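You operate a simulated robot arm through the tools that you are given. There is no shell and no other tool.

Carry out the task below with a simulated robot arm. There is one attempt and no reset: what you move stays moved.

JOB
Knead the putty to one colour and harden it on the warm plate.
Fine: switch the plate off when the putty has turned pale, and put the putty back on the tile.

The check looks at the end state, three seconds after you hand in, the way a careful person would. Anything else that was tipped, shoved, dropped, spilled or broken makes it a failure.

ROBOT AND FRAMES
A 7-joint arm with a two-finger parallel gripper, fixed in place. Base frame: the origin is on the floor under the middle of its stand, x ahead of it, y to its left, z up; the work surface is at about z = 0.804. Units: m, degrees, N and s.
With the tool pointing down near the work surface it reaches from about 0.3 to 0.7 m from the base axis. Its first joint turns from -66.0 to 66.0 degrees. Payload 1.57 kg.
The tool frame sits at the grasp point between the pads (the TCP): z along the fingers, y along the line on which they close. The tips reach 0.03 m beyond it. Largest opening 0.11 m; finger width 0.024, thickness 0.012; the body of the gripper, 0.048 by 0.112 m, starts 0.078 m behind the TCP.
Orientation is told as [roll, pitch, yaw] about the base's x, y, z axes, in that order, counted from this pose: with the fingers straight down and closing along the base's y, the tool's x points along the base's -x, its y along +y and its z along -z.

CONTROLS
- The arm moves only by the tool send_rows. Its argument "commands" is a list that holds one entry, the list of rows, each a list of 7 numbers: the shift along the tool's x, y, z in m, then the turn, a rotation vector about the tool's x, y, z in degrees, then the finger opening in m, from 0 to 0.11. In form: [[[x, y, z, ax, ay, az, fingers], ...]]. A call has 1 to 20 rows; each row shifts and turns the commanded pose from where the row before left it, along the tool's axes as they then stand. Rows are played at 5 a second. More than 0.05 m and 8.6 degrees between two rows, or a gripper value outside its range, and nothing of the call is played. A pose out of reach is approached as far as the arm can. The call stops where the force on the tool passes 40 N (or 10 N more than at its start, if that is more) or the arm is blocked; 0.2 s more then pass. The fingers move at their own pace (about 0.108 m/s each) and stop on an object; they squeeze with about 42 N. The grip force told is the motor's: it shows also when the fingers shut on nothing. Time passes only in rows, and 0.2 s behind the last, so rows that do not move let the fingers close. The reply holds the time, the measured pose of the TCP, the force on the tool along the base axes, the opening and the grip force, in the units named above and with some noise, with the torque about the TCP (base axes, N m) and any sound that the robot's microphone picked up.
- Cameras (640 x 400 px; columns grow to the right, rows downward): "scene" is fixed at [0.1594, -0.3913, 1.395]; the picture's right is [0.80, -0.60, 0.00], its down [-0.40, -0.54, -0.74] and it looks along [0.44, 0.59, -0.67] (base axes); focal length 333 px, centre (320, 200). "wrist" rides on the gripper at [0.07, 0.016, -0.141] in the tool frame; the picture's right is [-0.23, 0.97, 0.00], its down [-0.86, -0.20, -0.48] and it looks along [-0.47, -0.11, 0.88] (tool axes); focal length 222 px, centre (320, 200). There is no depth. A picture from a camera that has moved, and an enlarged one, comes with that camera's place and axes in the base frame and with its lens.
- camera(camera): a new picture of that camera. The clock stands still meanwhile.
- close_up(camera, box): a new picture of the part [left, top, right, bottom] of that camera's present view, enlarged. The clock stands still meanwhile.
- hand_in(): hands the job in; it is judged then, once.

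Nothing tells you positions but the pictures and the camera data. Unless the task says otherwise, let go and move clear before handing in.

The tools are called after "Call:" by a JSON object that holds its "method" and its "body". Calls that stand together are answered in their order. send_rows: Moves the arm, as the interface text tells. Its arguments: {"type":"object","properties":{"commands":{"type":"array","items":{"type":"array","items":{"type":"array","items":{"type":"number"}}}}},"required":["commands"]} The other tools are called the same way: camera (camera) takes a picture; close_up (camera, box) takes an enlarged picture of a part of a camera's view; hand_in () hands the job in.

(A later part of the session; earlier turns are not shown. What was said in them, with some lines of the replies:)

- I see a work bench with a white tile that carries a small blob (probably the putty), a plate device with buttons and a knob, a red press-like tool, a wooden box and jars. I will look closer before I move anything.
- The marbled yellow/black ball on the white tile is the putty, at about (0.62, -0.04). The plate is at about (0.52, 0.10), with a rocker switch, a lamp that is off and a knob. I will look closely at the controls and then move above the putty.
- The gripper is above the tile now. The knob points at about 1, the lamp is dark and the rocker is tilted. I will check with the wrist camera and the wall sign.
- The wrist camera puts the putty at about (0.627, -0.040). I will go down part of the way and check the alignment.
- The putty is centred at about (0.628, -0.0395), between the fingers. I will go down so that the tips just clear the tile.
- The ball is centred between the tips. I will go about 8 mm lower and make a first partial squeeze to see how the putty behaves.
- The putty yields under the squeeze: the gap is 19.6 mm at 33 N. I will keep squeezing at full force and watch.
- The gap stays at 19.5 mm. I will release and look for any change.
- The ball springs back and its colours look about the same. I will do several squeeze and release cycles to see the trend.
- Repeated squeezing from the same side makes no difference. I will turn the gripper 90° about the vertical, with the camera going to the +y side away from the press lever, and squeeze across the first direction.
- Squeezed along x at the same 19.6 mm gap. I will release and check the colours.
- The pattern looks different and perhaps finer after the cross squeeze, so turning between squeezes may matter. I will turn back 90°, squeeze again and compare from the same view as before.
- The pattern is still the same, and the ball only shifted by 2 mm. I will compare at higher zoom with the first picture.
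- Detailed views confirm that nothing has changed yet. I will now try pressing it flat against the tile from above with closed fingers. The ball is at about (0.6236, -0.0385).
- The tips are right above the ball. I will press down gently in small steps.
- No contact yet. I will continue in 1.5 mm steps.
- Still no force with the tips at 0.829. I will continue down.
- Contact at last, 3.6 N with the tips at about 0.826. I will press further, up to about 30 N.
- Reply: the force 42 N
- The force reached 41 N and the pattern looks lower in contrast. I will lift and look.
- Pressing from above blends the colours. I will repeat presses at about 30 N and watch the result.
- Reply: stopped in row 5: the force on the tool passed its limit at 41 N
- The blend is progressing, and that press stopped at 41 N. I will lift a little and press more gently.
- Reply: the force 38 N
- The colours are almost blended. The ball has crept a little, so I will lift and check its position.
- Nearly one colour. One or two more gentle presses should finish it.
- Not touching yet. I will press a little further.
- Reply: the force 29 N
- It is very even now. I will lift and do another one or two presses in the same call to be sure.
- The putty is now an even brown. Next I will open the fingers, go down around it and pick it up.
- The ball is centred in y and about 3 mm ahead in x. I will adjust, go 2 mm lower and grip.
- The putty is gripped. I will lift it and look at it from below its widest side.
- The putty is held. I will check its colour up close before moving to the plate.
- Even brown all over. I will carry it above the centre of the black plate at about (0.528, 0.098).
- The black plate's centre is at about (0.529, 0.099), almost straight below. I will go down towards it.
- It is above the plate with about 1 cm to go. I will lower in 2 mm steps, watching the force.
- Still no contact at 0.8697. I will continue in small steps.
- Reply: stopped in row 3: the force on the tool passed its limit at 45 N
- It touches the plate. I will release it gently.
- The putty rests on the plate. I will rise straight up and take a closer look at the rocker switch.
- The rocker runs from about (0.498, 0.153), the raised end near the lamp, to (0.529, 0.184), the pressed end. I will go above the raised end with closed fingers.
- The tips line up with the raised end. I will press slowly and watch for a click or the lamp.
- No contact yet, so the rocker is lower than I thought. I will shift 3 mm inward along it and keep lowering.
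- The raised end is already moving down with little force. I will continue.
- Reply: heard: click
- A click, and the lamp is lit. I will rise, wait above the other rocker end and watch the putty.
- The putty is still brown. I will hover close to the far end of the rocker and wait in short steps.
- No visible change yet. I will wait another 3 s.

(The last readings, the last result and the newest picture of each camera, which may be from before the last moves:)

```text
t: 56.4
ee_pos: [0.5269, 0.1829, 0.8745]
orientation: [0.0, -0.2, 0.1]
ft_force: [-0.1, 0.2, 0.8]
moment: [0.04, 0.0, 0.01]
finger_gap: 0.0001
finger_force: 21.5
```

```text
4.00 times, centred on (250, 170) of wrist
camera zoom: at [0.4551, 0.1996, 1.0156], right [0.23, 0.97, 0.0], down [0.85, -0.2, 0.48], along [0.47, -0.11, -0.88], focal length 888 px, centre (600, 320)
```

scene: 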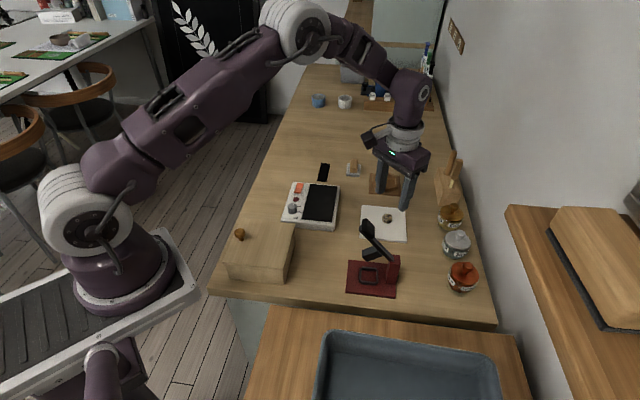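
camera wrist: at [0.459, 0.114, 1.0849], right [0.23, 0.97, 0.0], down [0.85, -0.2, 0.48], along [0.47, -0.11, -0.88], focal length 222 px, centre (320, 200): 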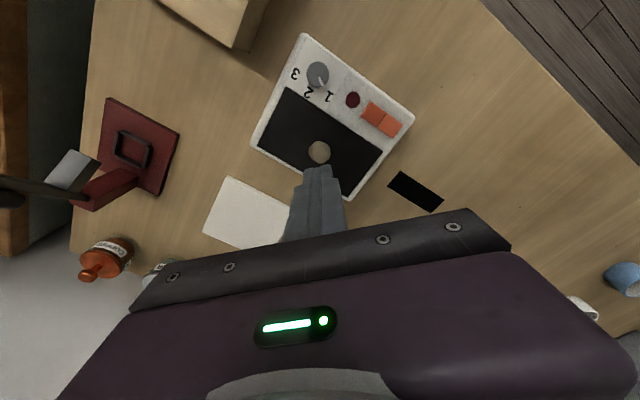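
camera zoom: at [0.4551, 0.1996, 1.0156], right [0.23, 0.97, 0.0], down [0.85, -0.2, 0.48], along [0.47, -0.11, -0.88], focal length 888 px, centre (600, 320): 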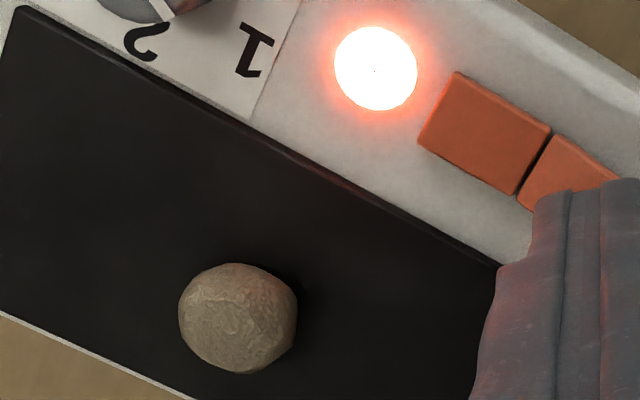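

Call:
{"method": "send_rows", "body": {"commands": [[[0, 0, 0, 0, 0, 0, 0.0], [0, 0, 0, 0, 0, 0, 0.0], [0, 0, 0, 0, 0, 0, 0.0], [0, 0, 0, 0, 0, 0, 0.0], [0, 0, 0, 0, 0, 0, 0.0], [0, 0, 0, 0, 0, 0, 0.0], [0, 0, 0, 0, 0, 0, 0.0], [0, 0, 0, 0, 0, 0, 0.0], [0, 0, 0, 0, 0, 0, 0.0], [0, 0, 0, 0, 0, 0, 0.0], [0, 0, 0, 0, 0, 0, 0.0], [0, 0, 0, 0, 0, 0, 0.0], [0, 0, 0, 0, 0, 0, 0.0], [0, 0, 0, 0, 0, 0, 0.0], [0, 0, 0, 0, 0, 0, 0.0], [0, 0, 0, 0, 0, 0, 0.0], [0, 0, 0, 0, 0, 0, 0.0], [0, 0, 0, 0, 0, 0, 0.0], [0, 0, 0, 0, 0, 0, 0.0], [0, 0, 0, 0, 0, 0, 0.0]]]}}

Call:
{"method": "close_up", "body": {"camera": "scene", "box": [310, 188, 335, 208]}}

Call:
{"method": "close_up", "body": {"camera": "wrist", "box": [190, 120, 310, 220]}}

```text
t: 60.6
ee_pos: [0.526, 0.183, 0.8739]
orientation: [0.0, -0.3, 0.1]
ft_force: [0.0, -0.7, -0.4]
moment: [0.02, -0.02, 0.0]
finger_gap: 0.0002
finger_force: 21.2
```

```text
16.00 times, centred on (322, 198) of scene
camera zoom: at [0.1594, -0.3913, 1.395], right [0.8, -0.6, 0.0], down [-0.4, -0.54, -0.74], along [0.44, 0.59, -0.67], focal length 5330 px, centre (280, 232)
```

zoom: 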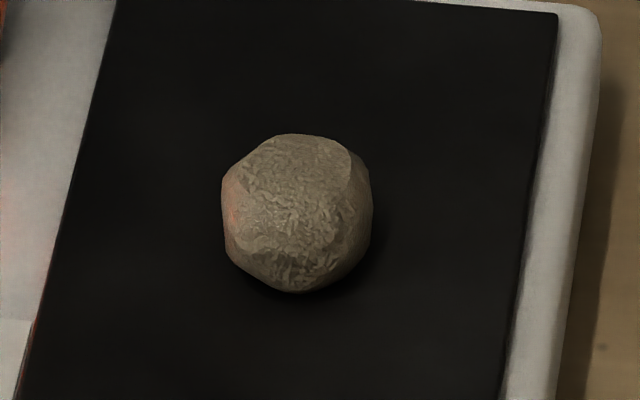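

```text
4.00 times, centred on (250, 170) of wrist
camera zoom: at [0.4551, 0.1996, 1.0156], right [0.23, 0.97, 0.0], down [0.85, -0.2, 0.48], along [0.47, -0.11, -0.88], focal length 888 px, centre (600, 320)
```

zoom: 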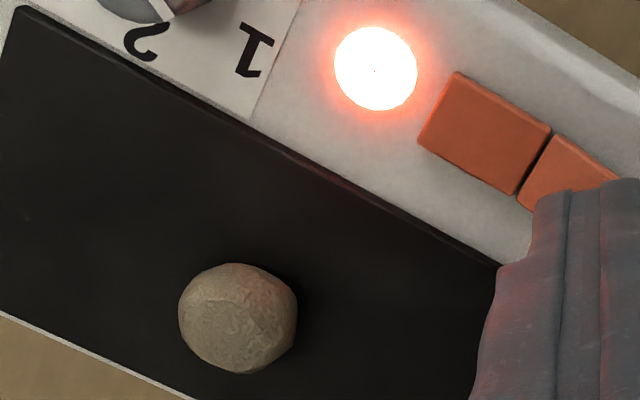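

Call:
{"method": "send_rows", "body": {"commands": [[[0, 0, 0, 0, 0, 0, 0.0], [0, 0, 0, 0, 0, 0, 0.0], [0, 0, 0, 0, 0, 0, 0.0], [0, 0, 0, 0, 0, 0, 0.0], [0, 0, 0, 0, 0, 0, 0.0], [0, 0, 0, 0, 0, 0, 0.0], [0, 0, 0, 0, 0, 0, 0.0], [0, 0, 0, 0, 0, 0, 0.0], [0, 0, 0, 0, 0, 0, 0.0], [0, 0, 0, 0, 0, 0, 0.0], [0, 0, 0, 0, 0, 0, 0.0], [0, 0, 0, 0, 0, 0, 0.0], [0, 0, 0, 0, 0, 0, 0.0], [0, 0, 0, 0, 0, 0, 0.0], [0, 0, 0, 0, 0, 0, 0.0], [0, 0, 0, 0, 0, 0, 0.0], [0, 0, 0, 0, 0, 0, 0.0], [0, 0, 0, 0, 0, 0, 0.0], [0, 0, 0, 0, 0, 0, 0.0], [0, 0, 0, 0, 0, 0, 0.0]]]}}

Call:
{"method": "close_up", "body": {"camera": "scene", "box": [310, 188, 335, 208]}}

Call:
{"method": "close_up", "body": {"camera": "wrist", "box": [190, 120, 310, 220]}}

```text
t: 64.8
ee_pos: [0.5259, 0.1827, 0.8741]
orientation: [0.0, -0.3, 0.1]
ft_force: [-0.4, -0.2, 0.2]
moment: [0.01, 0.02, -0.02]
finger_gap: 0.0
finger_force: 21.5
```

```text
16.00 times, centred on (322, 198) of scene
camera zoom: at [0.1594, -0.3913, 1.395], right [0.8, -0.6, 0.0], down [-0.4, -0.54, -0.74], along [0.44, 0.59, -0.67], focal length 5330 px, centre (280, 232)
```

zoom: 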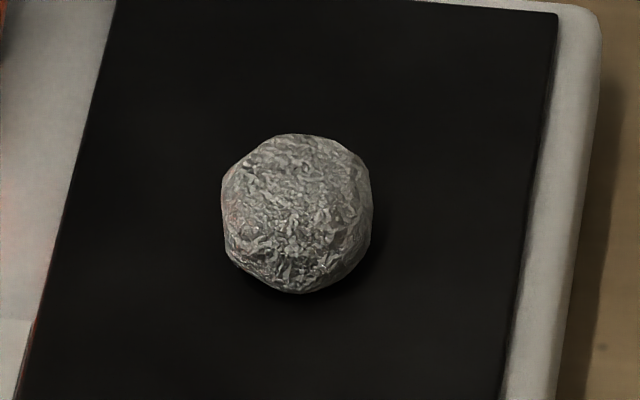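

```text
4.00 times, centred on (250, 170) of wrist
camera zoom: at [0.4551, 0.1996, 1.0156], right [0.23, 0.97, 0.0], down [0.85, -0.2, 0.48], along [0.47, -0.11, -0.88], focal length 888 px, centre (600, 320)
```

zoom: 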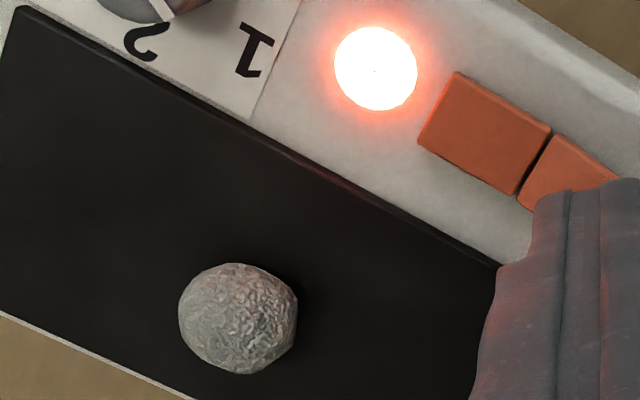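

The putty has turned pale grey. I will switch off now by pressing the far end of the rocker.

Call:
{"method": "send_rows", "body": {"commands": [[[0, 0, 0.007, 0, 0, 0, 0.0], [0, 0, 0.003, 0, 0, 0, 0.0], [0, 0, 0.002, 0, 0, 0, 0.0], [0, 0, 0.001, 0, 0, 0, 0.0]]]}}

Call:
{"method": "close_up", "body": {"camera": "scene", "box": [285, 165, 345, 215]}}

```text
t: 65.8
ee_pos: [0.5263, 0.1834, 0.8619]
orientation: [0.0, -0.3, 0.1]
ft_force: [0.2, -0.3, 0.3]
moment: [0.01, 0.0, 0.01]
finger_gap: 0.0002
finger_force: 21.1
heard: click
```

```text
8.00 times, centred on (315, 190) of scene
camera zoom: at [0.1594, -0.3913, 1.395], right [0.8, -0.6, 0.0], down [-0.4, -0.54, -0.74], along [0.44, 0.59, -0.67], focal length 2665 px, centre (360, 280)
```

zoom: 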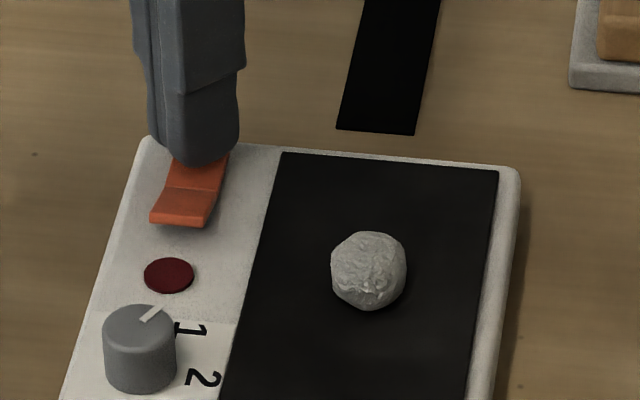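

The lamp is off. I will rise, open the fingers and go over the putty.

Call:
{"method": "send_rows", "body": {"commands": [[[0, 0, -0.03, 0, 0, 0, 0.0], [0, 0, -0.04, 0, 0, 0, 0.05], [-0.0022, -0.043, 0, 0, 0, 0, 0.05], [-0.0022, -0.0425, 0, 0, 0, 0, 0.05], [0, 0, 0.03, 0, 0, 0, 0.05], [0, 0, 0, 0, 0, 0, 0.05]]]}}

Call:
{"method": "close_up", "body": {"camera": "wrist", "box": [230, 100, 410, 220]}}

Call:
{"method": "close_up", "body": {"camera": "scene", "box": [285, 165, 345, 215]}}

```text
t: 67.2
ee_pos: [0.5294, 0.0978, 0.9022]
orientation: [0.1, -0.4, 0.1]
ft_force: [-0.3, 0.7, 0.1]
moment: [0.03, -0.02, 0.03]
finger_gap: 0.05
finger_force: 0.0
```

```text
3.33 times, centred on (320, 160) of wrist
camera zoom: at [0.4583, 0.1131, 1.0435], right [0.23, 0.97, 0.0], down [0.85, -0.2, 0.48], along [0.47, -0.11, -0.88], focal length 740 px, centre (320, 333)
```

zoom: 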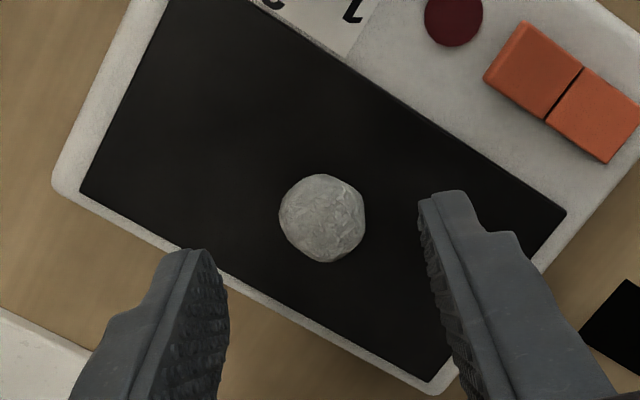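

```text
8.00 times, centred on (315, 190) of scene
camera zoom: at [0.1594, -0.3913, 1.395], right [0.8, -0.6, 0.0], down [-0.4, -0.54, -0.74], along [0.44, 0.59, -0.67], focal length 2665 px, centre (360, 280)
```

zoom: 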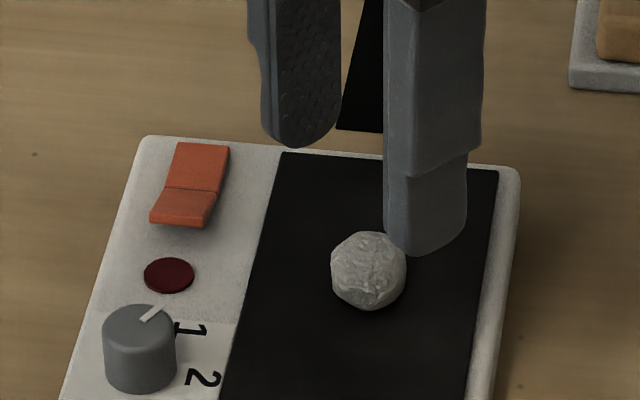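

The putty sits centred below, and the plate is off. I will go down and grip it.

Call:
{"method": "send_rows", "body": {"commands": [[[-0.001, 0, 0.025, 0, 0, 0, 0.05], [0, 0, 0.0125, 0, 0, 0, 0.05], [0, 0, 0, 0, 0, 0, 0.03], [0, 0, 0, 0, 0, 0, 0.012], [0, 0, 0, 0, 0, 0, 0.012], [0, 0, 0, 0, 0, 0, 0.012]]]}}

Call:
{"method": "close_up", "body": {"camera": "wrist", "box": [230, 120, 410, 240]}}

```text
t: 68.6
ee_pos: [0.5316, 0.0964, 0.865]
orientation: [-0.1, -0.3, 0.1]
ft_force: [-0.8, -1.0, -0.3]
moment: [0.03, -0.03, 0.03]
finger_gap: 0.0195
finger_force: 34.3
```

```text
3.33 times, centred on (320, 180) of wrist
camera zoom: at [0.4604, 0.1137, 1.0063], right [0.23, 0.97, 0.0], down [0.85, -0.2, 0.48], along [0.47, -0.11, -0.88], focal length 740 px, centre (320, 267)
```

zoom: 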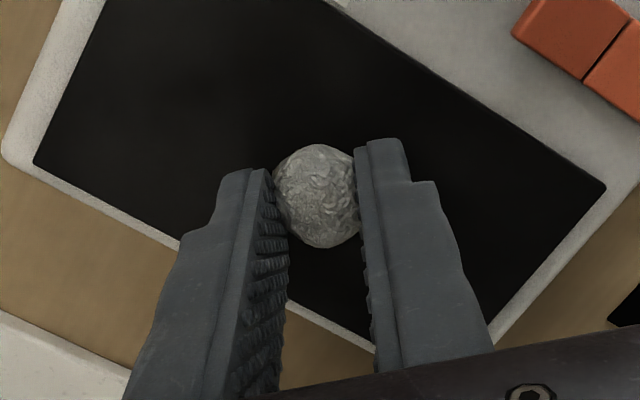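

Gripped. I will lift and carry it back over the tile at about (0.626, -0.038).

Call:
{"method": "send_rows", "body": {"commands": [[[0, 0, -0.02, 0, 0, 0, 0.012], [0, 0, -0.035, 0, 0, 0, 0.012], [0, 0, -0.03, 0, 0, 0, 0.012], [-0.0236, -0.0336, 0, 0, 0, 0, 0.012], [-0.0236, -0.0336, 0, 0, 0, 0, 0.012], [-0.0236, -0.0336, 0, 0, 0, 0, 0.012], [-0.0236, -0.0336, 0, 0, 0, 0, 0.012], [0, 0, 0, 0, 0, 0, 0.012]]]}}

Call:
{"method": "camera", "body": {"camera": "wrist"}}

Call:
{"method": "close_up", "body": {"camera": "scene", "box": [280, 130, 440, 250]}}

```text
t: 70.4
ee_pos: [0.6266, -0.0384, 0.9498]
orientation: [0.0, -0.1, 0.2]
ft_force: [0.0, 0.1, -1.4]
moment: [-0.02, 0.02, -0.01]
finger_gap: 0.0196
finger_force: 33.6
```

```text
taken
camera wrist: at [0.5557, -0.0218, 1.0913], right [0.23, 0.97, 0.0], down [0.85, -0.2, 0.48], along [0.47, -0.11, -0.88], focal length 222 px, centre (320, 200)
```

wrist: 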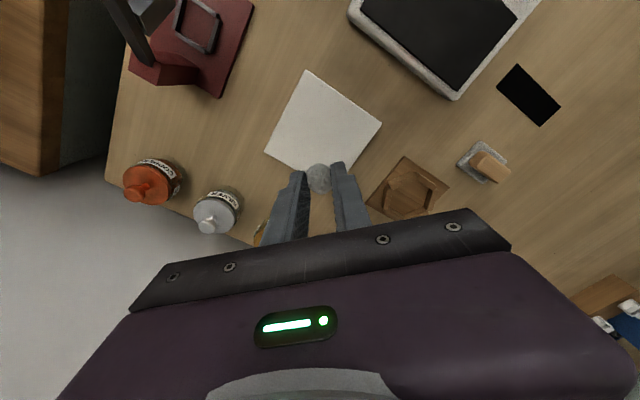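

```text
3.33 times, centred on (360, 190) of scene
camera zoom: at [0.1594, -0.3914, 1.395], right [0.8, -0.6, 0.0], down [-0.4, -0.54, -0.74], along [0.44, 0.59, -0.67], focal length 1110 px, centre (187, 233)
```

zoom: 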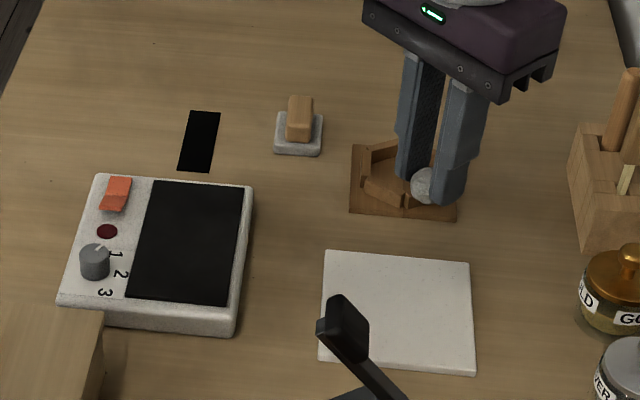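

Above the tile. I will lower it, with small steps at the end.

Call:
{"method": "send_rows", "body": {"commands": [[[0, 0, 0.04, 0, 0, 0, 0.012], [0, 0, 0.04, 0, 0, 0, 0.012], [0, 0, 0.017, 0, 0, 0, 0.012], [0, 0, 0.003, 0, 0, 0, 0.012], [0, 0, 0.002, 0, 0, 0, 0.012]]]}}

Call:
{"method": "close_up", "body": {"camera": "scene", "box": [355, 190, 415, 245]}}

```text
t: 71.6
ee_pos: [0.6264, -0.0369, 0.8478]
orientation: [0.0, -0.3, 0.0]
ft_force: [0.0, -1.4, -0.3]
moment: [0.0, 0.01, 0.02]
finger_gap: 0.0195
finger_force: 33.0
```

```text
7.27 times, centred on (385, 218) of scene
camera zoom: at [0.1594, -0.3913, 1.395], right [0.8, -0.6, 0.0], down [-0.4, -0.54, -0.74], along [0.44, 0.59, -0.67], focal length 2423 px, centre (-153, 73)
```

zoom: 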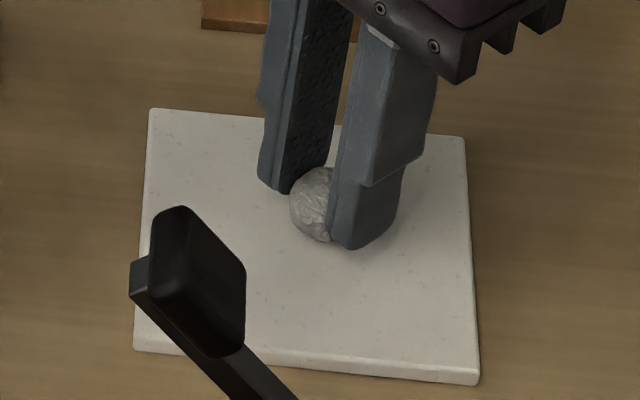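

Call:
{"method": "send_rows", "body": {"commands": [[[0, 0, 0.001, 0, 0, 0, 0.012], [0, 0, 0.001, 0, 0, 0, 0.012], [0, 0, 0, 0, 0, 0, 0.012]]]}}

```text
t: 72.4
ee_pos: [0.6266, -0.0367, 0.8442]
orientation: [0.0, -0.2, 0.2]
ft_force: [-0.1, 0.4, -1.2]
moment: [-0.01, 0.01, -0.01]
finger_gap: 0.0195
finger_force: 33.7
```

Still no contact force, so I will go down half a millimetre at a time.

Call:
{"method": "send_rows", "body": {"commands": [[[0, 0, 0.0007, 0, 0, 0, 0.012], [0, 0, 0.0007, 0, 0, 0, 0.012], [0, 0, 0, 0, 0, 0, 0.012]]]}}

Call:
{"method": "close_up", "body": {"camera": "scene", "box": [375, 208, 400, 228]}}

```text
t: 73.2
ee_pos: [0.6269, -0.0355, 0.844]
orientation: [0.1, -0.3, 0.2]
ft_force: [-1.8, 2.8, 20.7]
moment: [0.19, 0.09, 0.03]
finger_gap: 0.0197
finger_force: 33.3
```

```text
16.00 times, centred on (388, 218) of scene
camera zoom: at [0.159, -0.3912, 1.3951], right [0.8, -0.6, 0.0], down [-0.4, -0.54, -0.74], along [0.45, 0.59, -0.67], focal length 5330 px, centre (-760, -88)
```

zoom: 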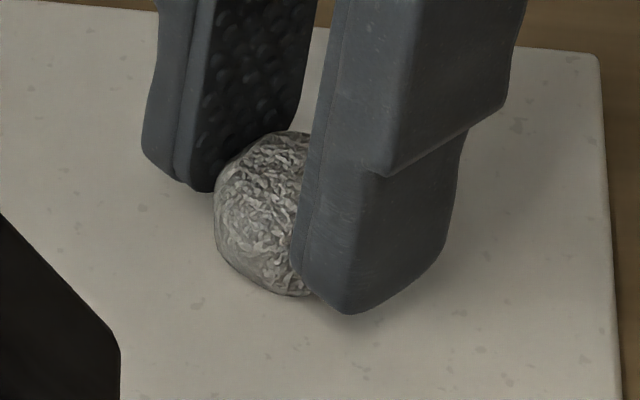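

It touches the tile. I will ease off a little, open slowly and rise.

Call:
{"method": "send_rows", "body": {"commands": [[[0, 0, -0.001, 0, 0, 0, 0.0195], [0, 0, 0, 0, 0, 0, 0.025], [0, 0, 0, 0, 0, 0, 0.05], [0, 0, 0, 0, 0, 0, 0.05], [0, 0, -0.02, 0, 0, 0, 0.05], [0, 0, -0.04, 0, 0, 0, 0.05], [0, 0, -0.04, 0, 0, 0, 0.05], [0, 0, -0.04, 0, 0, 0, 0.05], [0, 0, 0, 0, 0, 0, 0.05]]]}}

Call:
{"method": "close_up", "body": {"camera": "scene", "box": [355, 190, 415, 245]}}

Call:
{"method": "camera", "body": {"camera": "wrist"}}

Call:
{"method": "close_up", "body": {"camera": "scene", "box": [280, 170, 345, 235]}}

```text
t: 75.2
ee_pos: [0.6267, -0.0381, 0.9874]
orientation: [0.1, -0.3, 0.1]
ft_force: [-0.1, 0.2, 0.1]
moment: [0.0, -0.01, -0.01]
finger_gap: 0.0502
finger_force: 0.0
```

```text
7.27 times, centred on (385, 218) of scene
camera zoom: at [0.1594, -0.3913, 1.395], right [0.8, -0.6, 0.0], down [-0.4, -0.54, -0.74], along [0.44, 0.59, -0.67], focal length 2423 px, centre (-153, 73)
```

zoom: 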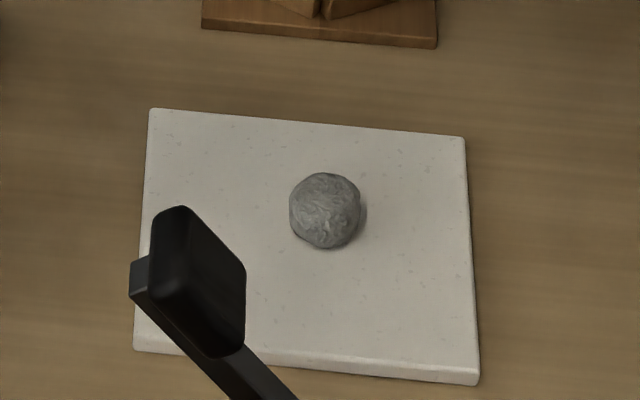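

```text
taken
camera wrist: at [0.5546, -0.0209, 1.129], right [0.23, 0.97, 0.0], down [0.85, -0.2, 0.48], along [0.47, -0.11, -0.88], focal length 222 px, centre (320, 200)
```

wrist: 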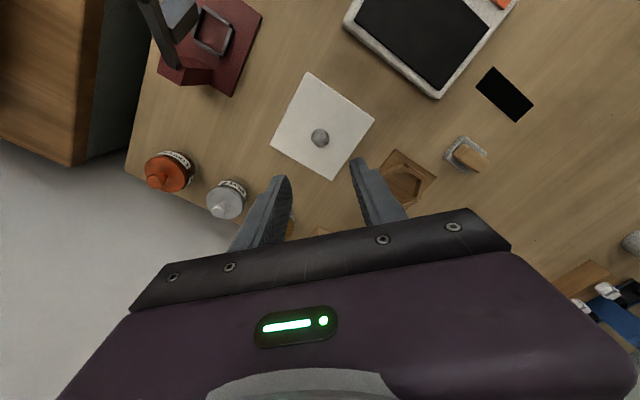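

```text
6.15 times, centred on (312, 202) of scene
camera zoom: at [0.1594, -0.3913, 1.395], right [0.8, -0.6, 0.0], down [-0.4, -0.54, -0.74], along [0.44, 0.59, -0.67], focal length 2050 px, centre (366, 185)
```

zoom: 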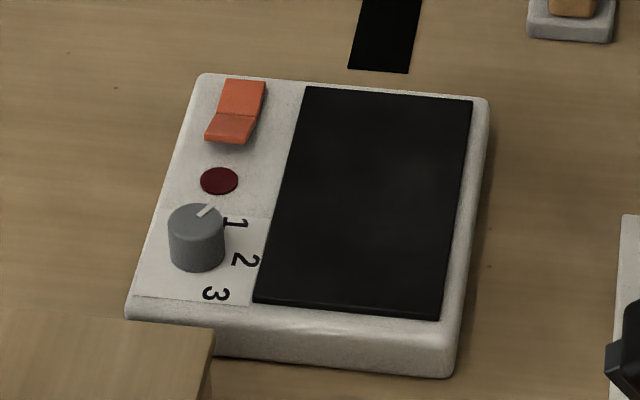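

The putty is back on the tile, the plate is off and the lamp is dark. I will check the putty's colour up close once more.

Call:
{"method": "close_up", "body": {"camera": "scene", "box": [375, 208, 400, 228]}}

Call:
{"method": "close_up", "body": {"camera": "wrist", "box": [290, 115, 350, 160]}}

Call:
{"method": "camera", "body": {"camera": "scene"}}

```text
16.00 times, centred on (388, 218) of scene
camera zoom: at [0.1594, -0.3913, 1.395], right [0.8, -0.6, 0.0], down [-0.4, -0.54, -0.74], along [0.44, 0.59, -0.67], focal length 5330 px, centre (-760, -88)
```

zoom: 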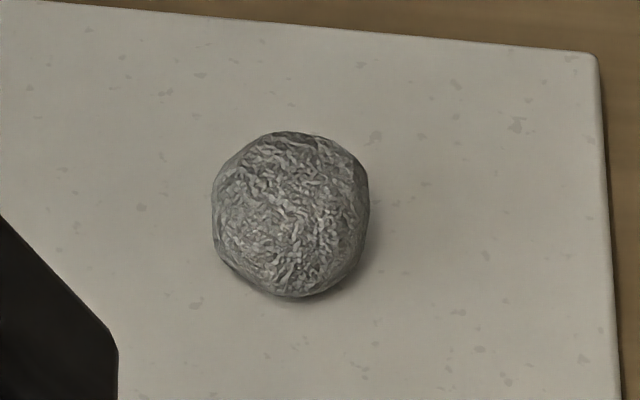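

```text
8.89 times, centred on (320, 138) of wrist
camera zoom: at [0.5546, -0.0209, 1.129], right [0.23, 0.97, 0.0], down [0.85, -0.2, 0.48], along [0.47, -0.11, -0.88], focal length 1974 px, centre (320, 756)
```

zoom: 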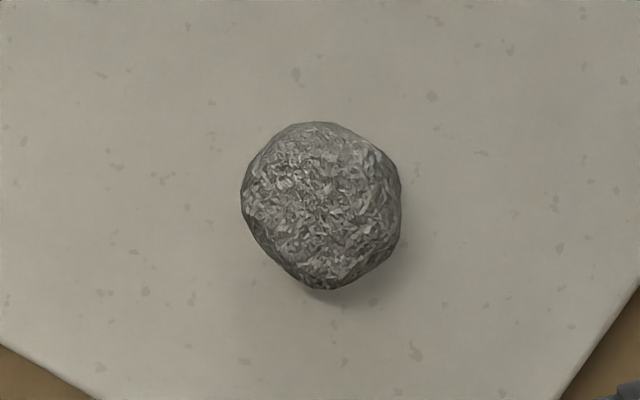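

```text
taken
```

scene: 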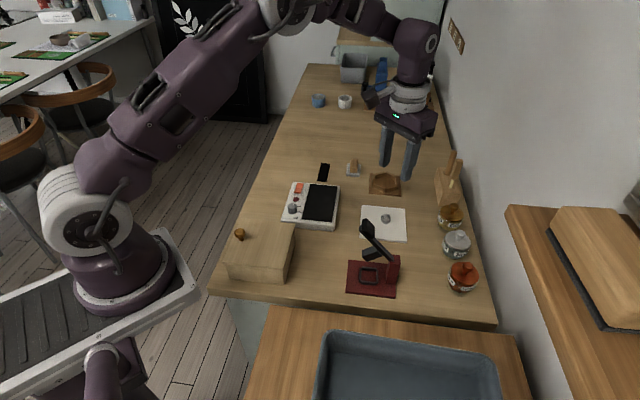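

The putty is an even, pale grey and rests on the tile, nothing else has moved, and the plate is off. I will back the arm away to its start area and check once more.

Call:
{"method": "send_rows", "body": {"commands": [[[0, 0, -0.04, 0, 0, 0, 0.08], [0, 0, -0.04, 0, 0, 0, 0.1], [0, 0, -0.03, 0, 0, 0, 0.1], [0.04, 0, 0, 0, 0, 0, 0.1], [0.04, 0, 0, 0, 0, 0, 0.1], [0.04, 0, 0, 0, 0, 0, 0.1], [0.04, 0, 0, 0, 0, 0, 0.1], [0.04, 0, 0, 0, 0, 0, 0.1], [0, 0, 0, 0, 0, 0, 0.1]]]}}

Call:
{"method": "close_up", "body": {"camera": "scene", "box": [355, 200, 415, 245]}}

Call:
{"method": "camera", "body": {"camera": "scene"}}

```text
t: 77.2
ee_pos: [0.4233, -0.04, 1.0927]
orientation: [0.0, -0.3, 0.1]
ft_force: [0.1, 0.3, -0.7]
moment: [0.01, 0.0, 0.01]
finger_gap: 0.1001
finger_force: 0.1
```

```text
8.89 times, centred on (385, 222) of scene
camera zoom: at [0.1594, -0.3913, 1.395], right [0.8, -0.6, 0.0], down [-0.4, -0.54, -0.74], along [0.44, 0.59, -0.67], focal length 2961 px, centre (-258, 0)
```

zoom: 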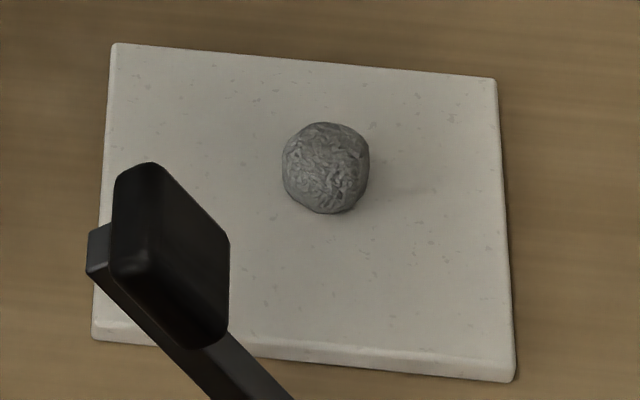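

```text
taken
```

scene: 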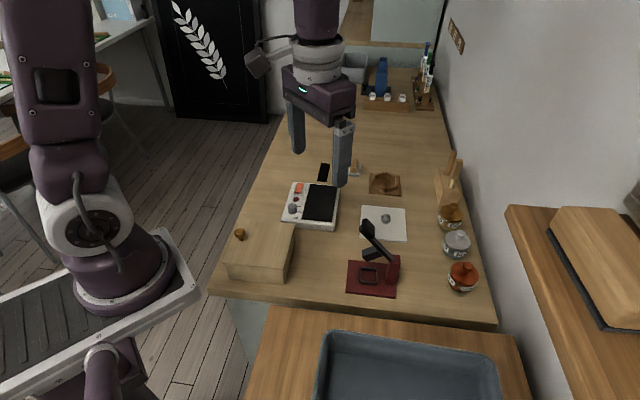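

The putty is one even pale grey on the tile, the plate is off with its lamp dark, nothing else has moved and the arm is clear. I will hand in.

Call:
{"method": "hand_in", "body": {}}

```text
The job is handed in.
```

The job is handed in. The putty is kneaded to one colour, hardened to an even pale grey, and back on the tile. The plate is off and its lamp is dark.

- **Kneading:** Squeezing the putty between the fingers did nothing. Pressing it against the tile from above with closed fingers blended it, and after about six presses it was an even brown.
- **Hardening:** I left the plate's knob at 1 and switched it on. The putty looked unchanged for about 13 seconds, then had turned pale grey when I looked 4 seconds later, and I switched off about a second after that. I judged it hard by the colour change alone.
- **Surroundings:** In the last pictures nothing else had moved, and the arm was clear.
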